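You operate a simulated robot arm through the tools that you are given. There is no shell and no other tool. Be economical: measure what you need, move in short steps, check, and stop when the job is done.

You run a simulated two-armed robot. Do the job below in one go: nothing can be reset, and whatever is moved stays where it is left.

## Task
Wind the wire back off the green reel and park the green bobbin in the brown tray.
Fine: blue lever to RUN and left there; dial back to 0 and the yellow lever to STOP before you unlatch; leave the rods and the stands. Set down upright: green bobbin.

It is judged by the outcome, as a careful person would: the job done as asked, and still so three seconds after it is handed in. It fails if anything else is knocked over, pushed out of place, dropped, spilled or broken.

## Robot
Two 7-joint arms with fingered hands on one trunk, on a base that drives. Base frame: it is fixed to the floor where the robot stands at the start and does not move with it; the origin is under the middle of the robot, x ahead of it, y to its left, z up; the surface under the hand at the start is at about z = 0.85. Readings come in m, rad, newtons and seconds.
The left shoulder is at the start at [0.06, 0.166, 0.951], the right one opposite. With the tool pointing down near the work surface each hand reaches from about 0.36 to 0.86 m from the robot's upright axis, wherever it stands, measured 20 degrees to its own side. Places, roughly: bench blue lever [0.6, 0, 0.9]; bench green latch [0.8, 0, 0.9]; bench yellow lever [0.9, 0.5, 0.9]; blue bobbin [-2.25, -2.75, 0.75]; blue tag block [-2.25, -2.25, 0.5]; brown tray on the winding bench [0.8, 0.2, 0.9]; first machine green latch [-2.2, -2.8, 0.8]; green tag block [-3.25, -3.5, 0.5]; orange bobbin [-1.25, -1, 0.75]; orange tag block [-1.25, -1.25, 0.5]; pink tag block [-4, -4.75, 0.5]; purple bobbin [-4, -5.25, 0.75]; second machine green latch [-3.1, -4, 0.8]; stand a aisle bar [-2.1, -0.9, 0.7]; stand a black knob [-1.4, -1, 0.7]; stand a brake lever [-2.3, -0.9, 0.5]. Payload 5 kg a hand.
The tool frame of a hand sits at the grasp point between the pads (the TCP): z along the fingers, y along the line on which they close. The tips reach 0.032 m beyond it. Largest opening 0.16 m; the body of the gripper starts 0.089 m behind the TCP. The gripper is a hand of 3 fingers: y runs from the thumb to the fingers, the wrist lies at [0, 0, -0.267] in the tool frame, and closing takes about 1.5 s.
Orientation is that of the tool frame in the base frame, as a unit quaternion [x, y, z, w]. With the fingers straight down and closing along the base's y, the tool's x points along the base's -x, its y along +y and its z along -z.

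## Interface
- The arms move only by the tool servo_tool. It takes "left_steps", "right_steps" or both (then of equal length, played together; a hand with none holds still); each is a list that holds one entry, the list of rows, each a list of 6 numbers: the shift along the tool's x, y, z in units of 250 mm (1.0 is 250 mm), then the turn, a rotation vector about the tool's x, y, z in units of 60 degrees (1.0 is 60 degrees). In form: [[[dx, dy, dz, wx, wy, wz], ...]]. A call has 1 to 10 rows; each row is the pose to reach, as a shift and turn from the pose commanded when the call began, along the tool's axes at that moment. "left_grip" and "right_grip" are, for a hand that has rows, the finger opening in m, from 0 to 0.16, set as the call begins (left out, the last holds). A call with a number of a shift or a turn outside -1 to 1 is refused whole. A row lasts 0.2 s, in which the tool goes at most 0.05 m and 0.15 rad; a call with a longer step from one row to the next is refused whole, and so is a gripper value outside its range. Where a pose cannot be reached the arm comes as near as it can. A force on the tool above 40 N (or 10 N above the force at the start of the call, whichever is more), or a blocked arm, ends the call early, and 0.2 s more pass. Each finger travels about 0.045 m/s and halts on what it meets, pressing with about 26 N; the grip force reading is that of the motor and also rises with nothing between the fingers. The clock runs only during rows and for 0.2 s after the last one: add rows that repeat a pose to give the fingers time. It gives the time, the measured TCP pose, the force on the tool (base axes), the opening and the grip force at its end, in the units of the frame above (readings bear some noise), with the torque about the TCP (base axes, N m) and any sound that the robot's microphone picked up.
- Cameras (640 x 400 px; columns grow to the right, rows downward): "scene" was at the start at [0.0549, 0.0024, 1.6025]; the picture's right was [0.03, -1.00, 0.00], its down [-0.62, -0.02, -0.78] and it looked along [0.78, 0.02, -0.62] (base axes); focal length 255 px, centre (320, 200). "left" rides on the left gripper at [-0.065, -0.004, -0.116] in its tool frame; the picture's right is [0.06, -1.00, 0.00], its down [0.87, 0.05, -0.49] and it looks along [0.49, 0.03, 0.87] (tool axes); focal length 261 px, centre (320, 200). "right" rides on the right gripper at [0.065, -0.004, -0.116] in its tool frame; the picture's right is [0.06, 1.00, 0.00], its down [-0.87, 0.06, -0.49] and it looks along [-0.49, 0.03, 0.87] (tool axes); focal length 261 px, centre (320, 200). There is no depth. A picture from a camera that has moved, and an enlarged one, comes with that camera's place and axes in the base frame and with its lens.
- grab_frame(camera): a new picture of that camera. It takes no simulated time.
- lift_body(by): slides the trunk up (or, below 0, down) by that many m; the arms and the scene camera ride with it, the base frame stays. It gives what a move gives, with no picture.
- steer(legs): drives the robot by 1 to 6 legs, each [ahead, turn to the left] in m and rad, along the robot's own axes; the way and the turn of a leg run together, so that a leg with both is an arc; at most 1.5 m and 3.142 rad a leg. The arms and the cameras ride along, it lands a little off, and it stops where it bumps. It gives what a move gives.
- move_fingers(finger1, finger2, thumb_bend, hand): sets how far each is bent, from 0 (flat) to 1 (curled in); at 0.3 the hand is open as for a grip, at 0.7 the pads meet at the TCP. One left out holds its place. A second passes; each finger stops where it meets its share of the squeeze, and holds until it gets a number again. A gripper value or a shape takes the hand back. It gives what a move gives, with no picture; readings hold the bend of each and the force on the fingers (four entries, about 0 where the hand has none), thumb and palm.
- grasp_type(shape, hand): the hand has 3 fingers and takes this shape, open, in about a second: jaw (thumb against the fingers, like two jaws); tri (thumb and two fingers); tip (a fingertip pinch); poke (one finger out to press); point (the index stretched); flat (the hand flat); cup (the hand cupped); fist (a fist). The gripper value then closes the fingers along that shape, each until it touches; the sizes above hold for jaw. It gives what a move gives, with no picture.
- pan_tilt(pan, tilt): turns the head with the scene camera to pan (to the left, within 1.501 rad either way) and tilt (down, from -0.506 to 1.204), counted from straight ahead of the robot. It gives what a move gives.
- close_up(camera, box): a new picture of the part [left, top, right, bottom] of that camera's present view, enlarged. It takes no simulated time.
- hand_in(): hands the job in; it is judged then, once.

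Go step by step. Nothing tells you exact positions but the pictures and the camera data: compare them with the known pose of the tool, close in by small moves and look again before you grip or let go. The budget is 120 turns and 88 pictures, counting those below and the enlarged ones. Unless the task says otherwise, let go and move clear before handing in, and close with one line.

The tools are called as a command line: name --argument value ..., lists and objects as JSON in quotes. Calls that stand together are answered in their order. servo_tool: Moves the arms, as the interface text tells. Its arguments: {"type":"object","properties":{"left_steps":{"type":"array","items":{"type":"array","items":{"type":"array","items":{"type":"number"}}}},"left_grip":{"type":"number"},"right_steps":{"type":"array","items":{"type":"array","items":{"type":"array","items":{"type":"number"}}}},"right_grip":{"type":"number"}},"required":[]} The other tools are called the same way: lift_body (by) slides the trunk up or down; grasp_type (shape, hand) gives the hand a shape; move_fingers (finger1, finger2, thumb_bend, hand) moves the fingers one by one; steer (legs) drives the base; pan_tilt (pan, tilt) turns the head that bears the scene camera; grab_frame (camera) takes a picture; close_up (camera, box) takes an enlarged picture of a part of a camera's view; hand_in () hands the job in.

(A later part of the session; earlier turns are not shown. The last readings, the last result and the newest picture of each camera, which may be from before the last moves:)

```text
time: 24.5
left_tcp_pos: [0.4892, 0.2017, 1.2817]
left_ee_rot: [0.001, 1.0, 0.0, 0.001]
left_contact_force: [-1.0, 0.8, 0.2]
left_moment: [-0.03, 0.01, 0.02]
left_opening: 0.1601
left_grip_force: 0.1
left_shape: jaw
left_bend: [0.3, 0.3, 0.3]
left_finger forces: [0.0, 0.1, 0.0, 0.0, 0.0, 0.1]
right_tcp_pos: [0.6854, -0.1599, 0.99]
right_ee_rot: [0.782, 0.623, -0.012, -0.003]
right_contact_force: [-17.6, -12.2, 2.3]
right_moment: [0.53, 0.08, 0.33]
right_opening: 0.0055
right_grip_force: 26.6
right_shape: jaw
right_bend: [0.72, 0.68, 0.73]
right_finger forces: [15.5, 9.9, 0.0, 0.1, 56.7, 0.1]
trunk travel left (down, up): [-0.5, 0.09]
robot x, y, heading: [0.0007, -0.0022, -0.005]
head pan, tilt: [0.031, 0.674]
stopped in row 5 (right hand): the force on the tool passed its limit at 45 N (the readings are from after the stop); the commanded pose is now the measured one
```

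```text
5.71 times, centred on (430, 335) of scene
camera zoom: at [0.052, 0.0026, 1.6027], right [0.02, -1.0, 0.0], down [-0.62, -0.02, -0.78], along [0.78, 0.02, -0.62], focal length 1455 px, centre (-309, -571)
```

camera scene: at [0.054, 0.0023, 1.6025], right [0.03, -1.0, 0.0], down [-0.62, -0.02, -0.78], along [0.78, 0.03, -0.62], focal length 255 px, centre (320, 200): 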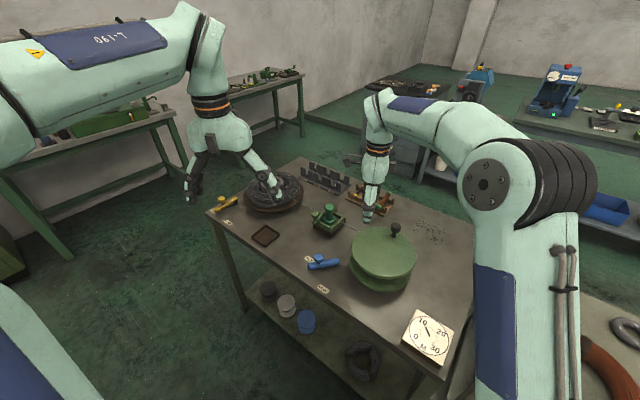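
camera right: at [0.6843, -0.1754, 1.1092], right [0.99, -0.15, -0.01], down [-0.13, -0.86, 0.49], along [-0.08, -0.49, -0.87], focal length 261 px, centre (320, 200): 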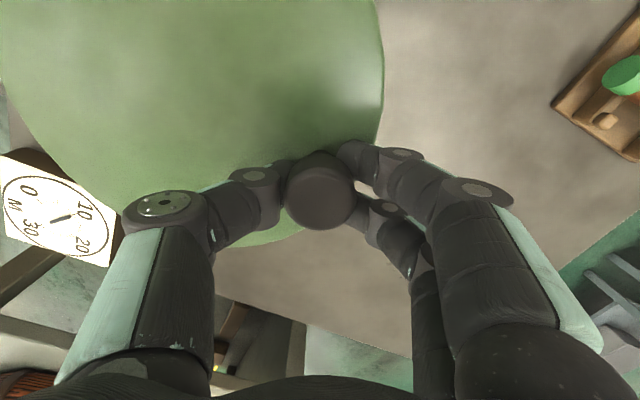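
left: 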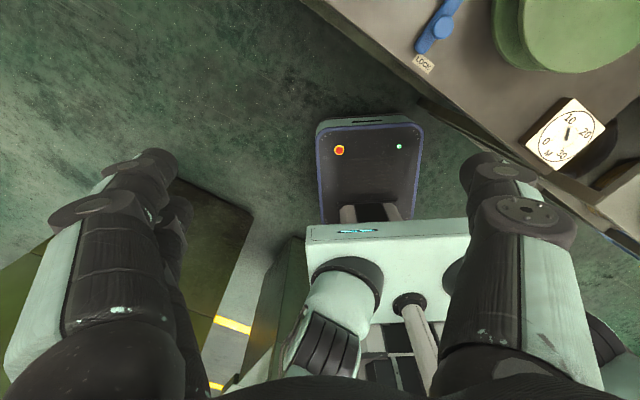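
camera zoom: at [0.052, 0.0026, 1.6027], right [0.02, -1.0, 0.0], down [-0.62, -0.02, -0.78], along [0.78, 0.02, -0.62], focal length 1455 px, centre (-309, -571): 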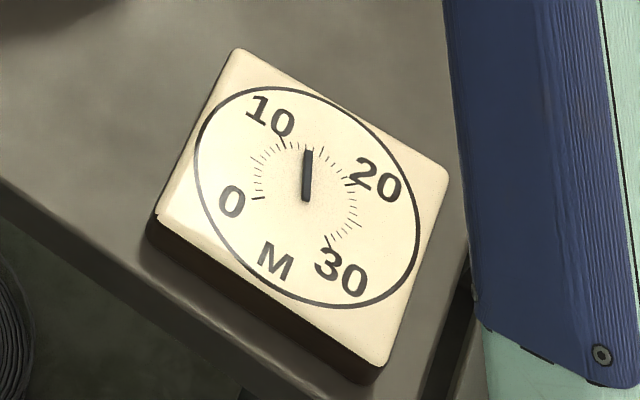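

The dial reads about 13. Now I turn clockwise about the corrected centre.

servo_tool --right_steps '[[[-0.1286, 0.0514, 0, 0, 0, 0], [-0.2669, 0.0461, 0, 0, 0, 0], [-0.3912, -0.015, 0, 0, 0, 0], [-0.4798, -0.1214, 0, 0, 0, 0], [-0.5175, -0.2546, 0, 0, 0, 0]]]'

close_up --camera "scene" --box '[300, 200, 480, 370]'

```text
time: 25.7
left_tcp_pos: [0.491, 0.2004, 1.2803]
left_ee_rot: [0.0, 1.0, 0.0, 0.001]
left_contact_force: [-0.7, -0.5, 0.1]
left_moment: [-0.03, 0.02, -0.02]
left_opening: 0.1598
left_grip_force: 0.0
left_shape: jaw
left_bend: [0.3, 0.3, 0.3]
left_finger forces: [0.0, 0.0, 0.1, 0.1, 0.1, 0.0]
right_tcp_pos: [0.5973, -0.2733, 0.992]
right_ee_rot: [0.782, 0.624, -0.011, -0.001]
right_contact_force: [-2.6, -11.9, -1.0]
right_moment: [-0.29, -0.34, -0.2]
right_opening: 0.0041
right_grip_force: 25.7
right_shape: jaw
right_bend: [0.71, 0.68, 0.72]
right_finger forces: [13.0, 0.1, 0.0, 0.0, 22.3, 0.1]
trunk travel left (down, up): [-0.5, 0.09]
robot x, y, heading: [-0.0008, 0.0001, -0.007]
head pan, tilt: [0.031, 0.674]
```

```text
2.35 times, centred on (390, 285) of scene
camera zoom: at [0.053, 0.0011, 1.6025], right [0.02, -1.0, 0.0], down [-0.62, -0.01, -0.78], along [0.78, 0.02, -0.62], focal length 599 px, centre (155, 0)
```

zoom: 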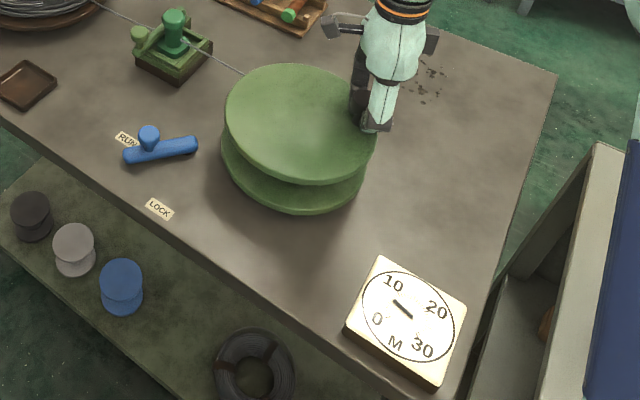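

Clockwise lowers the dial (now about 8) with small force. I continue the circle.

servo_tool --right_steps '[[[0.0197, -0.1371, 0, 0, 0, 0], [0.0935, -0.2543, 0, 0, 0, 0], [0.2086, -0.3313, 0, 0, 0, 0], [0.345, -0.3549, 0, 0, 0, 0], [0.4793, -0.3209, 0, 0, 0, 0]]]'

close_up --camera "scene" --box '[395, 300, 465, 370]'

```text
time: 26.9
left_tcp_pos: [0.4924, 0.1996, 1.2796]
left_ee_rot: [0.003, 1.0, 0.0, -0.001]
left_contact_force: [-0.1, 0.6, 0.0]
left_moment: [-0.01, 0.01, -0.01]
left_opening: 0.1602
left_grip_force: 0.0
left_shape: jaw
left_bend: [0.3, 0.3, 0.3]
left_finger forces: [0.1, 0.1, 0.0, 0.0, 0.1, 0.0]
right_tcp_pos: [0.5433, -0.1478, 0.9919]
right_ee_rot: [0.785, 0.62, -0.016, -0.002]
right_contact_force: [-5.5, -9.1, 6.7]
right_moment: [-0.01, -0.38, -0.17]
right_opening: 0.0043
right_grip_force: 26.2
right_shape: jaw
right_bend: [0.71, 0.69, 0.72]
right_finger forces: [18.5, 1.9, 0.0, 0.0, 24.6, 0.1]
trunk travel left (down, up): [-0.5, 0.09]
robot x, y, heading: [-0.0034, 0.0013, -0.005]
head pan, tilt: [0.031, 0.674]
stopped in row 5 (right hand): the force on the tool passed its limit at 50 N (the readings are from after the stop); the commanded pose is now the measured one
```

```text
5.71 times, centred on (430, 335) of scene
camera zoom: at [0.0538, 0.0022, 1.6027], right [0.02, -1.0, 0.0], down [-0.62, -0.02, -0.78], along [0.78, 0.02, -0.62], focal length 1455 px, centre (-309, -571)
```

zoom: 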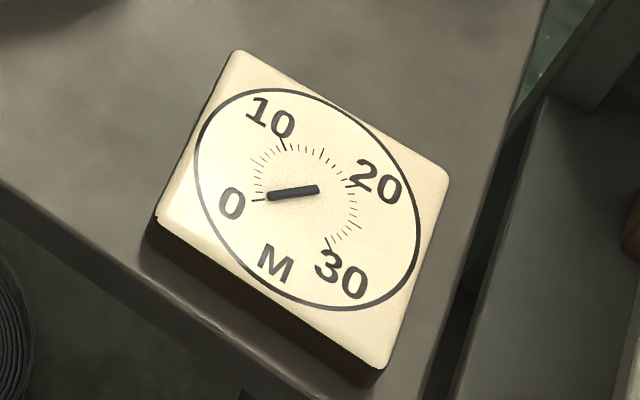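

The needle is at or very near 0 and the crank met resistance tangentially. I nudge a bit further clockwise to see whether it is at its end.

servo_tool --right_steps '[[[0.02, 0.007, 0, 0, 0, 0], [0.04, 0.015, 0, 0, 0, 0], [0.05, 0.018, 0, 0, 0, 0]]]'

close_up --camera "scene" --box '[410, 310, 450, 350]'

```text
time: 27.5
left_tcp_pos: [0.4905, 0.199, 1.2817]
left_ee_rot: [0.003, 1.0, -0.001, 0.0]
left_contact_force: [-0.1, 0.8, -0.4]
left_moment: [-0.06, -0.01, -0.01]
left_opening: 0.16
left_grip_force: 0.1
left_shape: jaw
left_bend: [0.3, 0.3, 0.3]
left_finger forces: [0.0, 0.1, 0.0, 0.0, 0.0, 0.0]
right_tcp_pos: [0.5456, -0.1486, 0.9919]
right_ee_rot: [0.788, 0.616, -0.019, 0.0]
right_contact_force: [-11.4, -15.6, 12.5]
right_moment: [0.07, -0.4, -0.08]
right_opening: 0.0051
right_grip_force: 26.3
right_shape: jaw
right_bend: [0.71, 0.69, 0.73]
right_finger forces: [21.3, 2.9, 0.0, 0.0, 28.3, 0.0]
trunk travel left (down, up): [-0.5, 0.09]
robot x, y, heading: [-0.0011, -0.0008, -0.013]
head pan, tilt: [0.031, 0.674]
stopped in row 2 (right hand): the force on the tool passed its limit at 44 N (the readings are from after the stop); the commanded pose is now the measured one
```

```text
10.00 times, centred on (430, 330) of scene
camera zoom: at [0.0521, 0.0016, 1.6027], right [0.02, -1.0, 0.0], down [-0.62, -0.01, -0.78], along [0.78, 0.01, -0.62], focal length 2546 px, centre (-780, -1100)
```

zoom: 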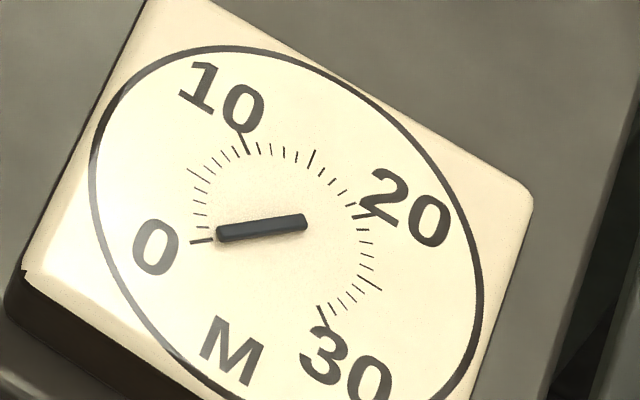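

The dial is on 0 and the crank is against its end. I release the knob, rise clear, and check that it stays.

servo_tool --right_steps '[[[0, 0, 0, 0, 0, 0], [0, 0, 0, 0, 0, 0], [0, 0, 0, 0, 0, 0], [0, 0, 0, 0, 0, 0], [0, 0, -0.18, 0, 0, 0], [0, 0, -0.36, 0, 0, 0], [0, 0, -0.54, 0, 0, 0], [0, 0, -0.72, 0, 0, 0], [0, 0, -0.9, 0, 0, 0]]]' --right_grip 0.08

grab_frame --camera "scene"

grab_frame --camera "right"

```text
time: 29.5
left_tcp_pos: [0.4928, 0.1993, 1.2816]
left_ee_rot: [0.003, 1.0, 0.0, 0.0]
left_contact_force: [-0.5, -0.5, -0.3]
left_moment: [-0.01, -0.04, 0.0]
left_opening: 0.16
left_grip_force: 0.0
left_shape: jaw
left_bend: [0.3, 0.3, 0.3]
left_finger forces: [0.0, 0.0, 0.0, 0.0, 0.0, 0.0]
right_tcp_pos: [0.5538, -0.141, 1.2174]
right_ee_rot: [0.786, 0.618, -0.018, -0.001]
right_contact_force: [-0.2, -0.6, 0.3]
right_moment: [-0.01, -0.04, 0.02]
right_opening: 0.0794
right_grip_force: 0.0
right_shape: jaw
right_bend: [0.72, 0.72, 0.7]
right_finger forces: [0.1, 0.0, 0.0, 0.0, 0.0, 0.0]
trunk travel left (down, up): [-0.5, 0.09]
robot x, y, heading: [0.0018, 0.0002, -0.011]
head pan, tilt: [0.031, 0.674]
```

```text
54 pictures are left
camera scene: at [0.0535, 0.002, 1.6025], right [0.02, -1.0, 0.0], down [-0.62, -0.01, -0.78], along [0.78, 0.02, -0.62], focal length 255 px, centre (320, 200)
```

scene: 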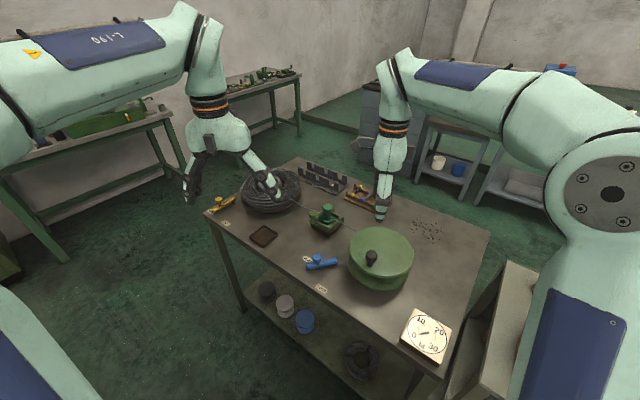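

```text
53 pictures are left
camera right: at [0.5686, -0.0766, 1.331], right [0.98, -0.18, -0.03], down [-0.14, -0.85, 0.51], along [-0.11, -0.5, -0.86], focal length 261 px, centre (320, 200)
```

right: 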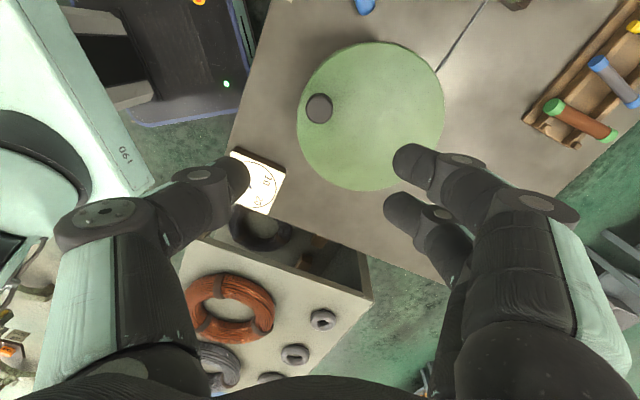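

The dial stays at 0 and the reel is at rest. Now I drive along the table edge to bring the yellow lever and bobbin within reach, with both hands kept high.

steer --legs '[[0, 0.94], [0.32, 0], [0, -0.93]]'

grab_frame --camera "scene"

grab_frame --camera "left"

```text
time: 36.6
left_tcp_pos: [0.6813, 0.463, 1.2811]
left_ee_rot: [-0.003, 1.0, 0.0, 0.0]
left_contact_force: [0.6, -0.3, 0.2]
left_moment: [0.01, 0.01, -0.02]
left_opening: 0.16
left_grip_force: 0.0
left_shape: jaw
left_bend: [0.3, 0.3, 0.3]
left_finger forces: [0.0, 0.0, 0.1, 0.1, 0.1, 0.1]
right_tcp_pos: [0.7469, 0.1229, 1.2162]
right_ee_rot: [0.783, 0.622, -0.018, -0.001]
right_contact_force: [-0.7, 0.0, 0.8]
right_moment: [0.03, 0.02, 0.04]
right_opening: 0.0792
right_grip_force: 0.0
right_shape: jaw
right_bend: [0.72, 0.72, 0.7]
right_finger forces: [0.1, 0.0, 0.0, 0.0, 0.0, 0.0]
trunk travel left (down, up): [-0.5, 0.09]
robot x, y, heading: [0.1933, 0.2622, -0.002]
head pan, tilt: [0.031, 0.674]
```

```text
52 pictures are left
camera scene: at [0.2452, 0.2597, 1.6025], right [0.03, -1.0, 0.0], down [-0.62, -0.02, -0.78], along [0.78, 0.03, -0.62], focal length 255 px, centre (320, 200)
```

scene: 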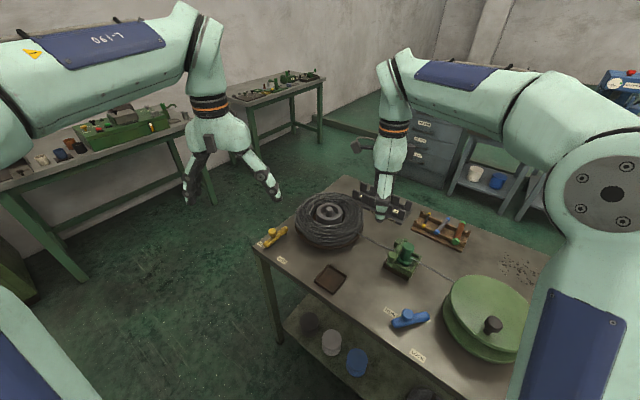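

```text
51 pictures are left
camera left: at [0.7449, 0.4592, 1.397], right [-0.06, -1.0, 0.0], down [-0.87, 0.05, 0.49], along [-0.49, 0.03, -0.87], focal length 261 px, centre (320, 200)
```

left: 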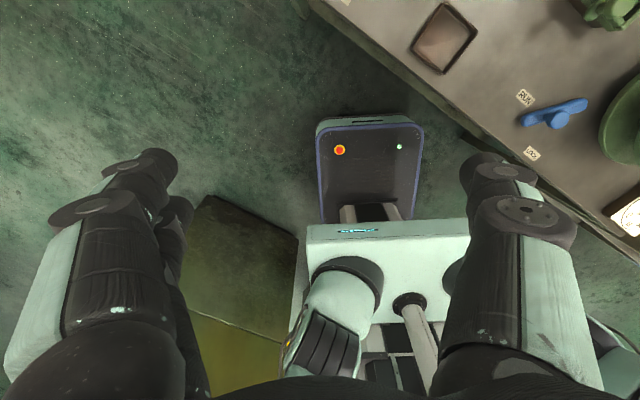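

The robot is now at [0.19, 0.26]. I take a close look at the yellow lever and the bobbin.

close_up --camera "scene" --box '[240, 180, 360, 300]'

close_up --camera "scene" --box '[360, 215, 460, 300]'

```text
3.33 times, centred on (300, 240) of scene
camera zoom: at [0.2452, 0.2597, 1.6025], right [0.03, -1.0, 0.0], down [-0.62, -0.02, -0.78], along [0.78, 0.03, -0.62], focal length 849 px, centre (387, 67)
```

zoom: 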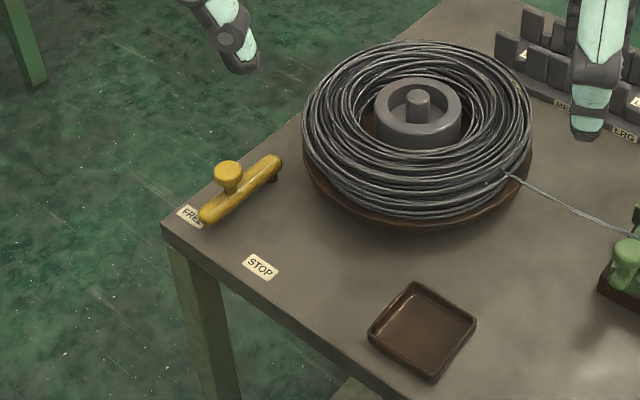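

```text
4.71 times, centred on (410, 258) of scene
camera zoom: at [0.2452, 0.2597, 1.6025], right [0.03, -1.0, 0.0], down [-0.62, -0.02, -0.78], along [0.78, 0.03, -0.62], focal length 1198 px, centre (-104, -71)
```

zoom: 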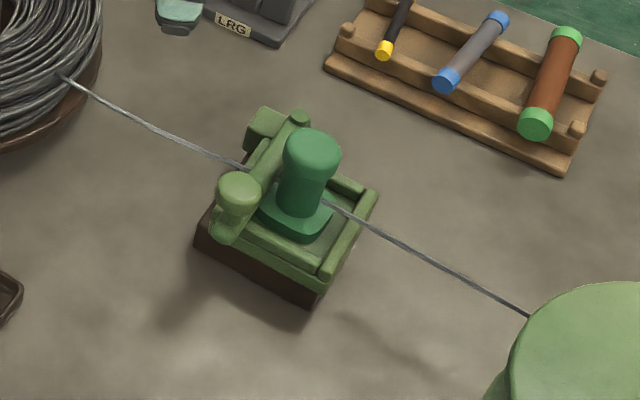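

Yellow lever: pivot about [0.955, 0.43], knob about [0.918, 0.465]. I bring the left hand over it, turned 50° so the jaws straddle the bar and the thumb stays away from the coil.

servo_tool --left_steps '[[[-0.158, 0, 0, 0, 0, 0.139], [-0.316, 0, 0, 0, 0, 0.278], [-0.474, 0, 0, 0, 0, 0.417], [-0.632, 0, 0, 0, 0, 0.556], [-0.79, 0, 0, 0, 0, 0.694], [-0.947, 0, 0, 0, 0, 0.833], [-0.947, 0, 0.19, 0, 0, 0.833], [-0.947, 0, 0.38, 0, 0, 0.833], [-0.947, 0, 0.57, 0, 0, 0.833], [-0.947, 0, 0.76, 0, 0, 0.833]]]' --left_grip 0.08

grab_frame --camera "left"

```text
time: 38.8
left_tcp_pos: [0.9184, 0.4686, 1.0883]
left_ee_rot: [0.419, 0.908, 0.0, 0.0]
left_contact_force: [0.2, 0.7, 0.1]
left_moment: [-0.04, -0.04, -0.02]
left_opening: 0.0801
left_grip_force: 0.0
left_shape: jaw
left_bend: [0.72, 0.72, 0.7]
left_finger forces: [0.1, 0.0, 0.0, 0.0, 0.0, 0.1]
left hand out of reach, approached as far as the arm can: row 5, 6, 7
right_tcp_pos: [0.7471, 0.1228, 1.2158]
right_ee_rot: [0.783, 0.622, -0.018, -0.002]
right_contact_force: [-1.0, 0.2, 0.8]
right_moment: [-0.01, 0.01, 0.02]
right_opening: 0.0795
right_grip_force: 0.0
right_shape: jaw
right_bend: [0.72, 0.72, 0.7]
right_finger forces: [0.0, 0.0, 0.0, 0.0, 0.0, 0.0]
trunk travel left (down, up): [-0.5, 0.09]
robot x, y, heading: [0.1926, 0.2548, 0.001]
head pan, tilt: [0.031, 0.674]
```

```text
48 pictures are left
camera left: at [0.956, 0.4171, 1.2048], right [-0.8, -0.6, 0.0], down [-0.52, 0.7, 0.49], along [-0.3, 0.39, -0.87], focal length 261 px, centre (320, 200)
```

left: 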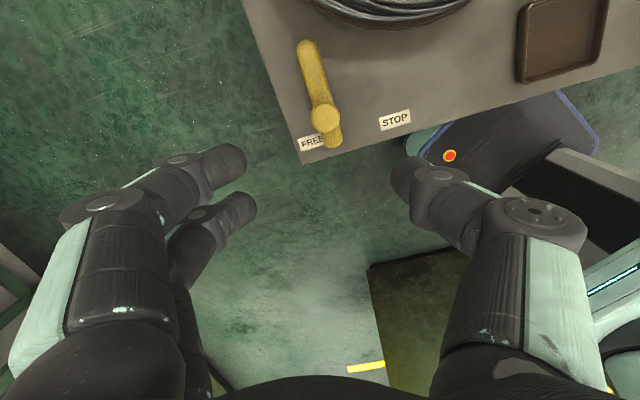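

The knob is at about [0.915, 0.462]. I descend around it and close.

servo_tool --left_steps '[[[-0.012, -0.029, 0.15, 0, 0, 0], [-0.012, -0.029, 0.33, 0, 0, 0], [-0.012, -0.029, 0.5, 0, 0, 0], [-0.012, -0.029, 0.6, 0, 0, 0], [-0.012, -0.029, 0.7, 0, 0, 0]]]'

grab_frame --camera "left"

close_up --camera "scene" --box '[220, 160, 340, 260]'

```text
time: 40.0
left_tcp_pos: [0.9145, 0.4576, 0.9152]
left_ee_rot: [0.42, 0.908, 0.0, 0.0]
left_contact_force: [0.3, -0.2, 0.2]
left_moment: [-0.04, 0.03, 0.01]
left_opening: 0.0803
left_grip_force: 0.0
left_shape: jaw
left_bend: [0.72, 0.72, 0.7]
left_finger forces: [0.0, 0.0, 0.1, 0.0, 0.0, 0.1]
right_tcp_pos: [0.7477, 0.1232, 1.2172]
right_ee_rot: [0.782, 0.622, -0.019, -0.001]
right_contact_force: [0.3, 0.4, 0.9]
right_moment: [-0.04, 0.0, 0.03]
right_opening: 0.0795
right_grip_force: 0.1
right_shape: jaw
right_bend: [0.72, 0.72, 0.7]
right_finger forces: [0.1, 0.1, 0.0, 0.1, 0.0, 0.1]
trunk travel left (down, up): [-0.5, 0.09]
robot x, y, heading: [0.1885, 0.2593, 0.002]
head pan, tilt: [0.031, 0.674]
```

```text
47 pictures are left
camera left: at [0.9507, 0.4064, 1.0314], right [-0.8, -0.6, 0.0], down [-0.52, 0.7, 0.49], along [-0.3, 0.39, -0.87], focal length 261 px, centre (320, 200)
```

left: 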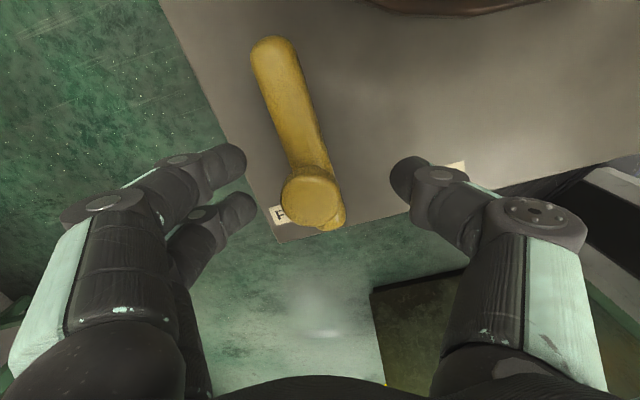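

```text
4.00 times, centred on (280, 210) of scene
camera zoom: at [0.2457, 0.2603, 1.6025], right [0.03, -1.0, 0.0], down [-0.62, -0.02, -0.78], along [0.78, 0.03, -0.62], focal length 1018 px, centre (480, 160)
```

zoom: 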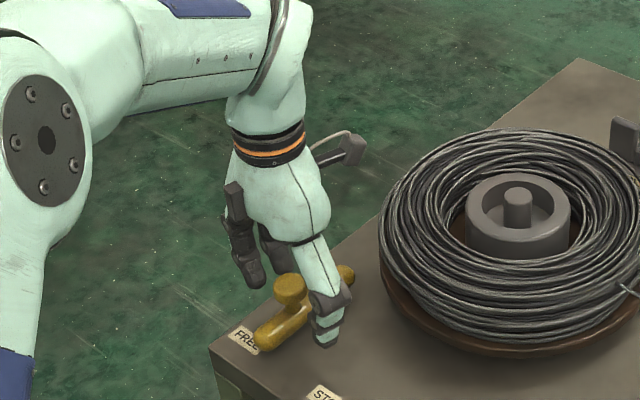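

Well centred. I close on the stem, then swing the lever towards STOP.

servo_tool --left_steps '[[[0.01, 0, 0, 0, 0, 0], [0.01, 0, 0, 0, 0, 0], [0.01, 0, 0, 0, 0, 0], [0.01, 0, 0, 0, 0, 0], [0.01, 0, 0, 0, 0, 0], [0.01, 0, 0, 0, 0, 0], [0.01, 0, 0, 0, 0, 0]]]' --left_grip 0.0

servo_tool --left_steps '[[[-0.0081, -0.0282, 0, 0, 0, 0], [-0.0196, -0.0551, 0, 0, 0, 0], [-0.0343, -0.0805, 0, 0, 0, 0], [-0.052, -0.1038, 0, 0, 0, 0], [-0.0724, -0.1249, 0, 0, 0, 0], [-0.0952, -0.1433, 0, 0, 0, 0]]]'

grab_frame --camera "left"

```text
time: 41.6
left_tcp_pos: [0.9121, 0.4582, 0.9146]
left_ee_rot: [0.419, 0.908, 0.0, 0.0]
left_contact_force: [1.5, 1.5, -0.9]
left_moment: [0.49, -0.62, 0.16]
left_opening: 0.0155
left_grip_force: 25.6
left_shape: jaw
left_bend: [0.73, 0.71, 0.71]
left_finger forces: [11.9, 12.2, 0.0, 0.0, 23.5, 0.0]
right_tcp_pos: [0.7477, 0.1232, 1.2163]
right_ee_rot: [0.783, 0.622, -0.019, -0.001]
right_contact_force: [-0.2, -0.2, -0.7]
right_moment: [0.02, 0.0, -0.04]
right_opening: 0.0796
right_grip_force: 0.2
right_shape: jaw
right_bend: [0.72, 0.72, 0.7]
right_finger forces: [0.0, 0.0, 0.1, 0.0, 0.1, 0.1]
trunk travel left (down, up): [-0.5, 0.09]
robot x, y, heading: [0.1894, 0.2582, -0.0]
head pan, tilt: [0.031, 0.674]
```

```text
time: 43.0
left_tcp_pos: [0.9009, 0.42, 0.9146]
left_ee_rot: [0.419, 0.908, -0.001, -0.003]
left_contact_force: [-7.8, 13.5, -14.4]
left_moment: [1.07, 0.56, 0.9]
left_opening: 0.0117
left_grip_force: 25.8
left_shape: jaw
left_bend: [0.74, 0.7, 0.71]
left_finger forces: [7.4, 36.9, 0.0, 0.0, 26.9, 0.0]
right_tcp_pos: [0.7476, 0.1229, 1.2158]
right_ee_rot: [0.784, 0.621, -0.019, 0.0]
right_contact_force: [0.0, 0.4, -0.2]
right_moment: [-0.02, 0.05, -0.03]
right_opening: 0.0798
right_grip_force: 0.1
right_shape: jaw
right_bend: [0.72, 0.72, 0.7]
right_finger forces: [0.1, 0.1, 0.0, 0.0, 0.0, 0.1]
trunk travel left (down, up): [-0.5, 0.09]
robot x, y, heading: [0.1911, 0.2585, 0.004]
head pan, tilt: [0.031, 0.674]
```

```text
45 pictures are left
camera left: at [0.9377, 0.3676, 1.0301], right [-0.8, -0.6, 0.0], down [-0.52, 0.7, 0.49], along [-0.3, 0.39, -0.87], focal length 261 px, centre (320, 200)
```

left: 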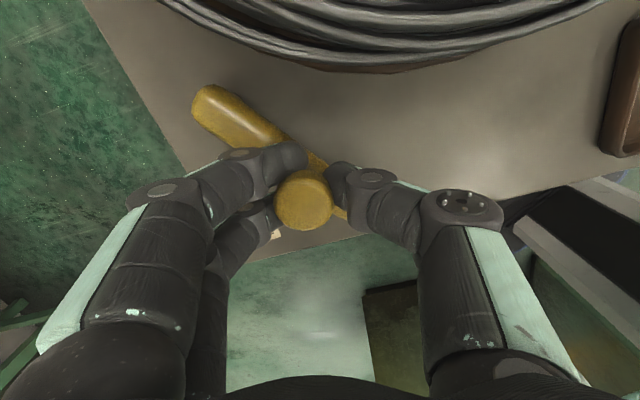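

The lever followed to about 185°. I push a little more to make sure it is at its stop.

servo_tool --left_steps '[[[-0.018, -0.011, 0, 0, 0, 0], [-0.036, -0.021, 0, 0, 0, 0], [-0.054, -0.03, 0, 0, 0, 0]]]'

servo_tool --left_steps '[[[0, 0, 0, 0, 0, 0], [0, 0, 0, 0, 0, 0], [0, 0, 0, 0, 0, 0], [0, 0, 0, 0, 0, 0], [0, 0, -0.15, 0, 0, 0], [0, 0, -0.33, 0, 0, 0], [0, 0, -0.5, 0, 0, 0]]]' --left_grip 0.08

grab_frame --camera "left"

```text
time: 43.8
left_tcp_pos: [0.9011, 0.4052, 0.9144]
left_ee_rot: [0.419, 0.908, -0.001, -0.003]
left_contact_force: [-21.7, 20.7, -15.9]
left_moment: [1.0, 1.12, 1.14]
left_opening: 0.0119
left_grip_force: 26.0
left_shape: jaw
left_bend: [0.74, 0.69, 0.71]
left_finger forces: [10.0, 51.2, 0.1, 0.1, 39.1, 0.1]
right_tcp_pos: [0.747, 0.1246, 1.2167]
right_ee_rot: [0.783, 0.622, -0.019, 0.001]
right_contact_force: [-0.6, -0.4, -0.3]
right_moment: [-0.01, -0.02, 0.01]
right_opening: 0.0796
right_grip_force: 0.1
right_shape: jaw
right_bend: [0.72, 0.72, 0.7]
right_finger forces: [0.1, 0.0, 0.0, 0.1, 0.1, 0.1]
trunk travel left (down, up): [-0.5, 0.09]
robot x, y, heading: [0.1897, 0.255, 0.003]
head pan, tilt: [0.031, 0.674]
```

```text
time: 45.4
left_tcp_pos: [0.9025, 0.404, 1.042]
left_ee_rot: [0.419, 0.908, 0.0, -0.002]
left_contact_force: [0.8, 0.0, 0.2]
left_moment: [0.04, 0.0, 0.0]
left_opening: 0.0794
left_grip_force: 0.1
left_shape: jaw
left_bend: [0.72, 0.72, 0.7]
left_finger forces: [0.0, 0.0, 0.1, 0.0, 0.2, 0.0]
right_tcp_pos: [0.7461, 0.1222, 1.2168]
right_ee_rot: [0.783, 0.622, -0.017, 0.001]
right_contact_force: [-0.3, 0.3, 0.3]
right_moment: [0.0, -0.01, 0.01]
right_opening: 0.0795
right_grip_force: 0.0
right_shape: jaw
right_bend: [0.72, 0.72, 0.7]
right_finger forces: [0.0, 0.1, 0.0, 0.1, 0.1, 0.0]
trunk travel left (down, up): [-0.5, 0.09]
robot x, y, heading: [0.1876, 0.2575, 0.006]
head pan, tilt: [0.031, 0.674]
```

```text
44 pictures are left
camera left: at [0.94, 0.3518, 1.1582], right [-0.8, -0.6, 0.0], down [-0.52, 0.7, 0.49], along [-0.3, 0.39, -0.87], focal length 261 px, centre (320, 200)
```

left: 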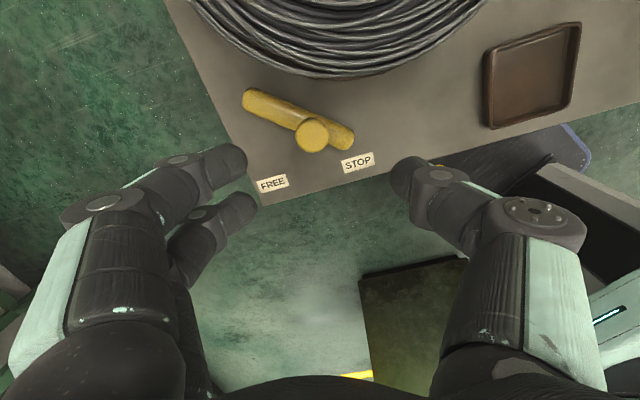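

The yellow lever is released at STOP, pointing at its label. I check it and the bobbin area from the scene camera, then raise the left hand.

servo_tool --left_steps '[[[0, 0, -0.18, 0, 0, 0], [0, 0, -0.36, 0, 0, 0], [0, 0, -0.54, 0, 0, 0], [0.15, 0, -0.6, 0, 0, 0], [0.34, 0, -0.6, 0, 0, 0], [0.53, 0, -0.6, 0, 0, 0], [0.7, 0, -0.6, 0, 0, 0]]]'

close_up --camera "scene" --box '[230, 190, 460, 350]'

grab_frame --camera "right"

```text
time: 47.0
left_tcp_pos: [0.7902, 0.5378, 1.1892]
left_ee_rot: [0.42, 0.908, 0.0, -0.001]
left_contact_force: [0.3, 0.7, 0.4]
left_moment: [-0.04, 0.0, 0.01]
left_opening: 0.0795
left_grip_force: 0.1
left_shape: jaw
left_bend: [0.72, 0.72, 0.7]
left_finger forces: [0.0, 0.0, 0.1, 0.0, 0.0, 0.1]
right_tcp_pos: [0.7475, 0.1244, 1.2175]
right_ee_rot: [0.782, 0.623, -0.018, -0.001]
right_contact_force: [0.2, 0.2, -0.3]
right_moment: [-0.02, -0.04, 0.01]
right_opening: 0.0794
right_grip_force: 0.0
right_shape: jaw
right_bend: [0.72, 0.72, 0.7]
right_finger forces: [0.0, 0.0, 0.1, 0.0, 0.1, 0.1]
trunk travel left (down, up): [-0.5, 0.09]
robot x, y, heading: [0.1898, 0.2554, 0.007]
head pan, tilt: [0.031, 0.674]
```

```text
2.50 times, centred on (345, 270) of scene
camera zoom: at [0.2445, 0.2613, 1.6025], right [0.03, -1.0, 0.0], down [-0.62, -0.02, -0.78], along [0.78, 0.03, -0.62], focal length 636 px, centre (258, 25)
```

zoom: 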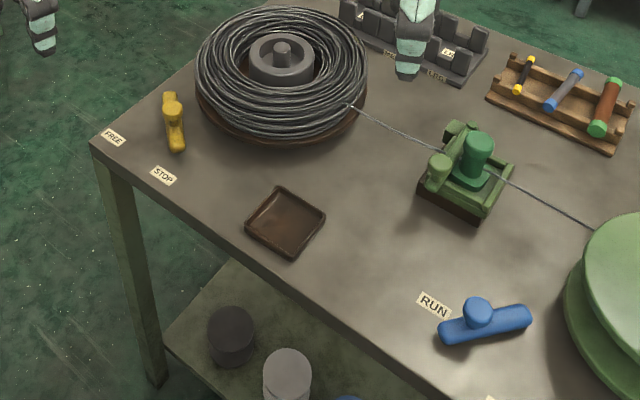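

```text
42 pictures are left
camera right: at [0.7607, 0.1889, 1.3308], right [0.99, -0.16, -0.02], down [-0.13, -0.85, 0.51], along [-0.11, -0.5, -0.86], focal length 261 px, centre (320, 200)
```

right: 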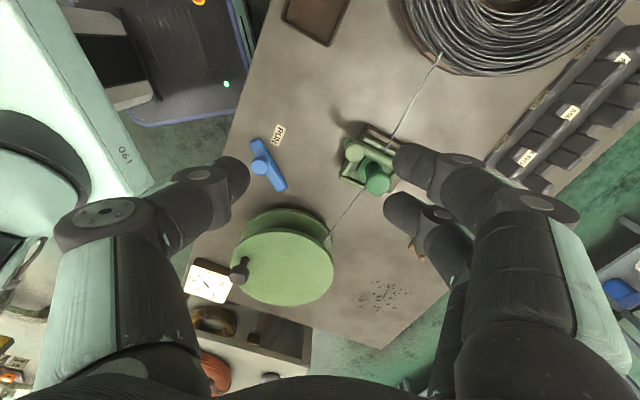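

Yellow is at STOP, blue at RUN, dial at 0. Now I bring the right hand over the bobbin jig to examine the latch.

servo_tool --right_steps '[[[-0.13, 0.1, 0, 0, 0, 0], [-0.26, 0.2, 0, 0, 0, 0], [-0.32, 0.25, 0, 0, 0, 0], [-0.32, 0.25, 0.16, 0, 0, 0], [-0.32, 0.25, 0.32, 0, 0, 0]]]'

grab_frame --camera "right"

close_up --camera "right" --box '[240, 70, 440, 240]'

```text
time: 48.2
left_tcp_pos: [0.7908, 0.5363, 1.1899]
left_ee_rot: [0.419, 0.908, 0.0, 0.001]
left_contact_force: [0.1, 0.3, -0.1]
left_moment: [0.03, 0.01, -0.03]
left_opening: 0.0797
left_grip_force: 0.1
left_shape: jaw
left_bend: [0.72, 0.72, 0.7]
left_finger forces: [0.1, 0.0, 0.0, 0.0, 0.0, 0.0]
right_tcp_pos: [0.788, 0.0263, 1.1339]
right_ee_rot: [0.783, 0.622, -0.018, 0.0]
right_contact_force: [-0.5, 0.6, -1.0]
right_moment: [0.01, 0.0, 0.01]
right_opening: 0.0796
right_grip_force: 0.1
right_shape: jaw
right_bend: [0.72, 0.72, 0.7]
right_finger forces: [0.0, 0.1, 0.0, 0.1, 0.1, 0.0]
trunk travel left (down, up): [-0.5, 0.09]
robot x, y, heading: [0.1913, 0.2576, 0.002]
head pan, tilt: [0.031, 0.674]
```

```text
41 pictures are left
camera right: at [0.803, 0.0918, 1.2487], right [0.99, -0.16, -0.02], down [-0.13, -0.85, 0.51], along [-0.11, -0.5, -0.86], focal length 261 px, centre (320, 200)
```

right: 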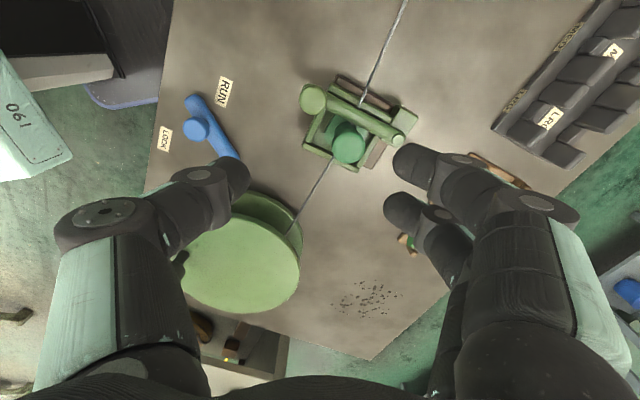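

```text
2.35 times, centred on (340, 155) of right
camera zoom: at [0.803, 0.0918, 1.2487], right [0.99, -0.16, -0.02], down [-0.13, -0.85, 0.51], along [-0.11, -0.5, -0.86], focal length 613 px, centre (273, 306)
```

zoom: 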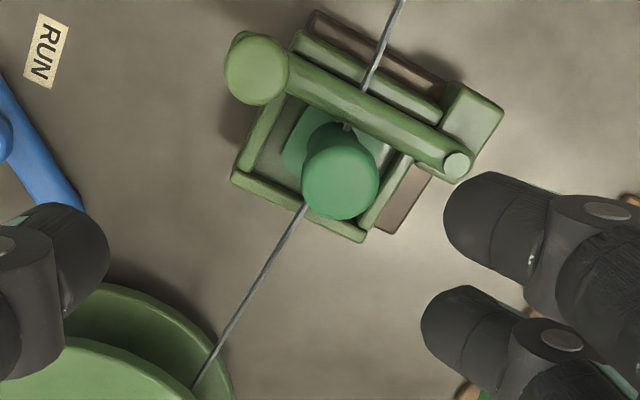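

I need to know how the latch bar hinges. I take closer pictures from the scene camera.

close_up --camera "scene" --box '[380, 230, 430, 285]'

close_up --camera "right" --box '[295, 65, 420, 175]'

```text
7.27 times, centred on (405, 258) of scene
camera zoom: at [0.2454, 0.2603, 1.6025], right [0.03, -1.0, 0.0], down [-0.62, -0.02, -0.78], along [0.78, 0.03, -0.62], focal length 1852 px, centre (-298, -218)
```

zoom: 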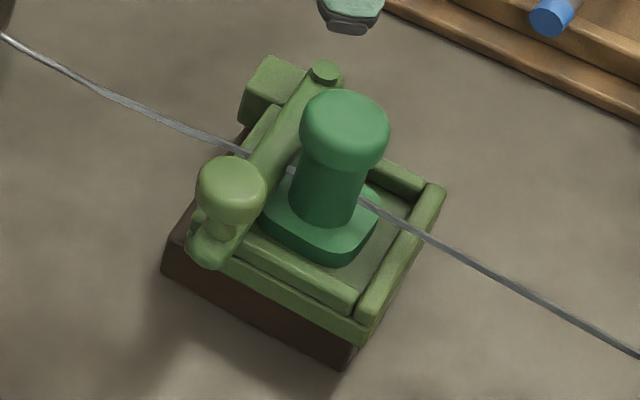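

```text
3.64 times, centred on (358, 120) of right
camera zoom: at [0.803, 0.0918, 1.2487], right [0.99, -0.16, -0.02], down [-0.13, -0.85, 0.51], along [-0.11, -0.5, -0.86], focal length 948 px, centre (184, 491)
```

zoom: 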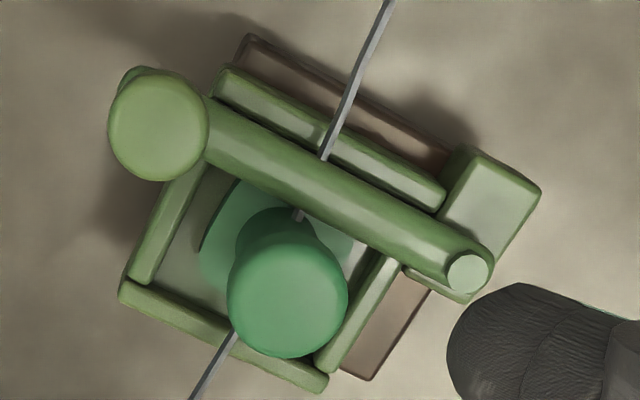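

The latch has a vertical pin at about [0.873, -0.02] and its knob at about [0.779, 0.046, 0.956]; swinging it clockwise, away from the bobbin, should free it. I turn the hand 60° and go over the knob.

servo_tool --right_steps '[[[0.01, -0.01, 0, 0, 0, -0.143], [0.02, -0.02, 0, 0, 0, -0.286], [0.03, -0.03, 0, 0, 0, -0.429], [0.04, -0.04, 0, 0, 0, -0.571], [0.05, -0.05, 0, 0, 0, -0.714], [0.06, -0.053, 0, 0, 0, -0.857], [0.069, -0.053, 0, 0, 0, -1.0], [0.069, -0.053, 0.16, 0, 0, -1.0], [0.069, -0.053, 0.32, 0, 0, -1.0], [0.069, -0.053, 0.416, 0, 0, -1.0]]]'

grab_frame --camera "right"

```text
time: 50.4
left_tcp_pos: [0.7903, 0.5362, 1.1877]
left_ee_rot: [0.42, 0.908, -0.001, 0.0]
left_contact_force: [0.0, -1.0, 0.6]
left_moment: [0.0, -0.01, -0.01]
left_opening: 0.0794
left_grip_force: 0.0
left_shape: jaw
left_bend: [0.72, 0.72, 0.7]
left_finger forces: [0.0, 0.0, 0.1, 0.1, 0.0, 0.1]
right_tcp_pos: [0.7759, 0.0467, 1.0328]
right_ee_rot: [0.368, 0.93, -0.015, -0.011]
right_contact_force: [-0.2, 0.4, 0.4]
right_moment: [0.0, -0.03, 0.0]
right_opening: 0.0796
right_grip_force: 0.1
right_shape: jaw
right_bend: [0.72, 0.72, 0.7]
right_finger forces: [0.0, 0.1, 0.0, 0.1, 0.1, 0.0]
trunk travel left (down, up): [-0.5, 0.09]
robot x, y, heading: [0.1914, 0.2583, 0.0]
head pan, tilt: [0.031, 0.674]
```

```text
37 pictures are left
camera right: at [0.7281, 0.0895, 1.149], right [0.64, 0.77, -0.04], down [0.69, -0.54, 0.48], along [0.35, -0.33, -0.87], focal length 261 px, centre (320, 200)
```

right: 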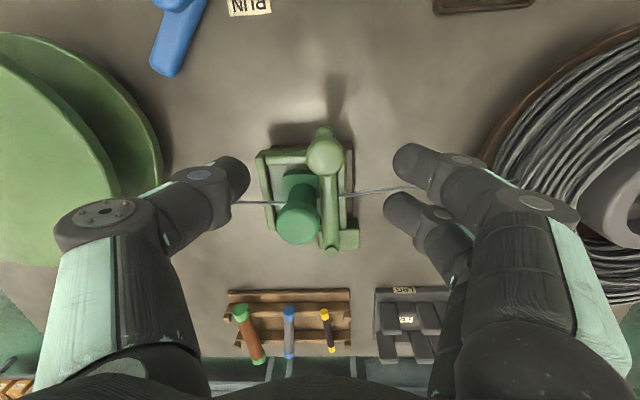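

Knob centred at about [0.778, 0.043]. I descend and close on its stem.

servo_tool --right_steps '[[[-0.015, -0.006, 0.1, 0, 0, 0], [-0.015, -0.006, 0.2, 0, 0, 0], [-0.015, -0.006, 0.28, 0, 0, 0]]]'

servo_tool --right_steps '[[[0, 0, 0, 0, 0, 0], [0, 0, 0, 0, 0, 0], [0, 0, 0, 0, 0, 0], [0, 0, 0, 0, 0, 0], [0, 0, 0, 0, 0, 0], [0, 0, 0, 0, 0, 0], [0, 0, 0, 0, 0, 0]]]' --right_grip 0

grab_frame --camera "right"

```text
time: 51.2
left_tcp_pos: [0.7901, 0.5354, 1.1897]
left_ee_rot: [0.419, 0.908, 0.0, 0.0]
left_contact_force: [-0.5, 0.4, 0.4]
left_moment: [-0.01, 0.0, -0.01]
left_opening: 0.0795
left_grip_force: 0.0
left_shape: jaw
left_bend: [0.72, 0.72, 0.7]
left_finger forces: [0.1, 0.0, 0.1, 0.0, 0.0, 0.0]
right_tcp_pos: [0.7747, 0.043, 0.9634]
right_ee_rot: [0.367, 0.93, -0.016, -0.01]
right_contact_force: [0.7, -0.2, -0.2]
right_moment: [-0.01, 0.03, 0.03]
right_opening: 0.0795
right_grip_force: 0.0
right_shape: jaw
right_bend: [0.72, 0.72, 0.7]
right_finger forces: [0.1, 0.0, 0.0, 0.0, 0.0, 0.0]
trunk travel left (down, up): [-0.5, 0.09]
robot x, y, heading: [0.1913, 0.2606, 0.003]
head pan, tilt: [0.031, 0.674]
```

```text
time: 52.8
left_tcp_pos: [0.791, 0.5365, 1.1879]
left_ee_rot: [0.419, 0.908, 0.0, 0.0]
left_contact_force: [-0.1, 0.3, -0.6]
left_moment: [-0.02, -0.03, -0.01]
left_opening: 0.0798
left_grip_force: 0.1
left_shape: jaw
left_bend: [0.72, 0.72, 0.7]
left_finger forces: [0.0, 0.0, 0.0, 0.0, 0.0, 0.0]
right_tcp_pos: [0.7745, 0.0423, 0.9631]
right_ee_rot: [0.367, 0.93, -0.016, -0.011]
right_contact_force: [-1.2, 1.5, -12.4]
right_moment: [-0.06, 0.1, 0.01]
right_opening: 0.0115
right_grip_force: 26.3
right_shape: jaw
right_bend: [0.71, 0.72, 0.71]
right_finger forces: [10.8, 10.4, 0.0, 0.0, 22.3, 0.1]
trunk travel left (down, up): [-0.5, 0.09]
robot x, y, heading: [0.1903, 0.259, 0.0]
head pan, tilt: [0.031, 0.674]
```

```text
36 pictures are left
camera right: at [0.7281, 0.0845, 1.0786], right [0.64, 0.77, -0.04], down [0.69, -0.54, 0.48], along [0.35, -0.33, -0.88], focal length 261 px, centre (320, 200)
```

right: 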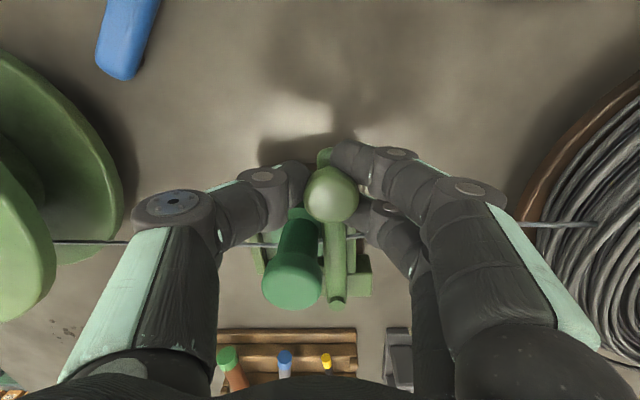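

The stem is held. I swing the latch clockwise about its pin, turning the hand along with it.

servo_tool --right_steps '[[[0.0073, 0.0643, 0, 0, 0, 0.133], [0.0056, 0.129, 0, 0, 0, 0.267], [-0.0051, 0.1928, 0, 0, 0, 0.4], [-0.0245, 0.2546, 0, 0, 0, 0.533], [-0.0524, 0.313, 0, 0, 0, 0.667]]]'

grab_frame --camera "right"

```text
time: 54.0
left_tcp_pos: [0.7907, 0.5366, 1.1888]
left_ee_rot: [0.419, 0.908, 0.0, 0.0]
left_contact_force: [0.5, 1.2, 0.2]
left_moment: [-0.01, 0.02, 0.02]
left_opening: 0.0795
left_grip_force: 0.1
left_shape: jaw
left_bend: [0.72, 0.72, 0.7]
left_finger forces: [0.0, 0.0, 0.0, 0.1, 0.0, 0.0]
right_tcp_pos: [0.838, 0.0903, 0.96]
right_ee_rot: [0.663, 0.748, -0.018, -0.004]
right_contact_force: [-1.3, 6.0, -2.6]
right_moment: [0.14, 0.11, 0.03]
right_opening: 0.0118
right_grip_force: 26.3
right_shape: jaw
right_bend: [0.72, 0.72, 0.72]
right_finger forces: [10.9, 9.6, 0.1, 0.1, 19.3, 0.0]
trunk travel left (down, up): [-0.5, 0.09]
robot x, y, heading: [0.1878, 0.258, 0.002]
head pan, tilt: [0.031, 0.674]
```

```text
35 pictures are left
camera right: at [0.8304, 0.1559, 1.0755], right [0.98, 0.18, -0.03], down [0.17, -0.85, 0.5], along [0.06, -0.5, -0.86], focal length 261 px, centre (320, 200)
```

right: 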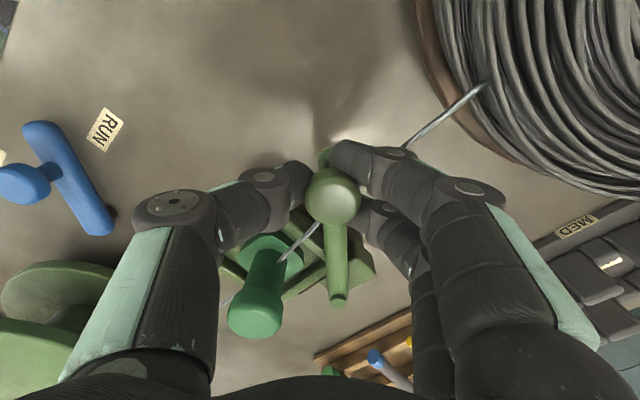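

The latch moves easily (about 40° so far). I swing it another 24° to be well clear of the bobbin, then release and rise.

servo_tool --right_steps '[[[0.0071, 0.0644, 0, 0, 0, 0.133], [0.0052, 0.129, 0, 0, 0, 0.267], [-0.0057, 0.1928, 0, 0, 0, 0.4]]]'

servo_tool --right_steps '[[[0, 0, 0, 0, 0, 0], [0, 0, 0, 0, 0, 0], [0, 0, 0, 0, 0, 0], [0, 0, 0, 0, 0, 0], [0, 0, -0.15, 0, 0, 0], [0, 0, -0.33, 0, 0, 0], [0, 0, -0.5, 0, 0, 0]]]' --right_grip 0.08

grab_frame --camera "right"

close_up --camera "scene" --box '[300, 200, 460, 310]'

```text
time: 54.8
left_tcp_pos: [0.7904, 0.5368, 1.1888]
left_ee_rot: [0.419, 0.908, 0.0, -0.001]
left_contact_force: [-0.4, 0.2, -0.5]
left_moment: [0.02, -0.01, 0.03]
left_opening: 0.0799
left_grip_force: 0.2
left_shape: jaw
left_bend: [0.72, 0.72, 0.7]
left_finger forces: [0.0, 0.0, 0.0, 0.1, 0.0, 0.1]
right_tcp_pos: [0.8869, 0.0955, 0.9591]
right_ee_rot: [0.804, 0.594, -0.017, 0.0]
right_contact_force: [3.6, 13.7, -1.3]
right_moment: [0.23, 0.04, 0.1]
right_opening: 0.0114
right_grip_force: 25.8
right_shape: jaw
right_bend: [0.72, 0.72, 0.72]
right_finger forces: [14.1, 9.3, 0.0, 0.0, 18.6, 0.1]
trunk travel left (down, up): [-0.5, 0.09]
robot x, y, heading: [0.1882, 0.2575, 0.004]
head pan, tilt: [0.031, 0.674]
```

```text
time: 56.4
left_tcp_pos: [0.7891, 0.5362, 1.1903]
left_ee_rot: [0.42, 0.908, 0.0, 0.0]
left_contact_force: [0.7, 0.0, -0.3]
left_moment: [0.02, -0.07, 0.01]
left_opening: 0.0798
left_grip_force: 0.0
left_shape: jaw
left_bend: [0.72, 0.72, 0.7]
left_finger forces: [0.0, 0.0, 0.1, 0.0, 0.0, 0.0]
right_tcp_pos: [0.8865, 0.099, 1.0829]
right_ee_rot: [0.804, 0.594, -0.018, 0.0]
right_contact_force: [0.8, 0.5, 0.2]
right_moment: [-0.03, 0.03, -0.04]
right_opening: 0.0798
right_grip_force: 0.2
right_shape: jaw
right_bend: [0.72, 0.72, 0.7]
right_finger forces: [0.0, 0.1, 0.0, 0.0, 0.0, 0.0]
trunk travel left (down, up): [-0.5, 0.09]
robot x, y, heading: [0.1905, 0.2622, 0.0]
head pan, tilt: [0.031, 0.674]
```

```text
34 pictures are left
camera right: at [0.9056, 0.163, 1.1969], right [0.97, -0.23, -0.02], down [-0.19, -0.84, 0.52], along [-0.14, -0.5, -0.86], focal length 261 px, centre (320, 200)
```

right: 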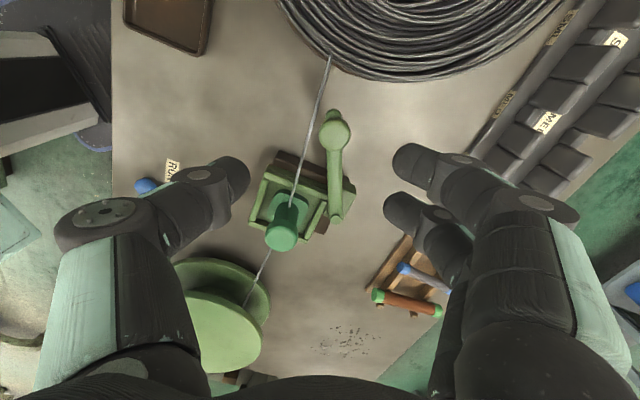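

```text
3.64 times, centred on (380, 255) of scene
camera zoom: at [0.2447, 0.2607, 1.6025], right [0.03, -1.0, 0.0], down [-0.62, -0.02, -0.78], along [0.78, 0.03, -0.62], focal length 926 px, centre (102, 0)
```

zoom: 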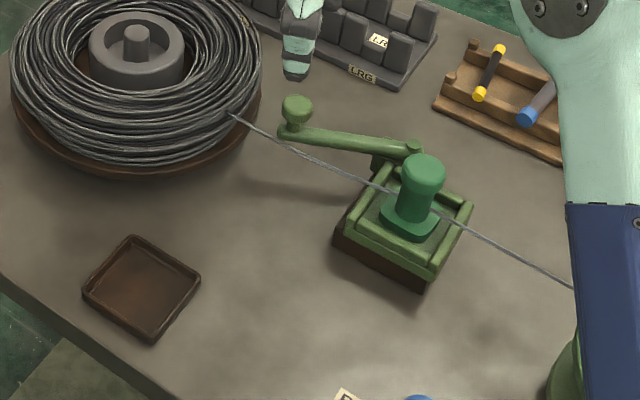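

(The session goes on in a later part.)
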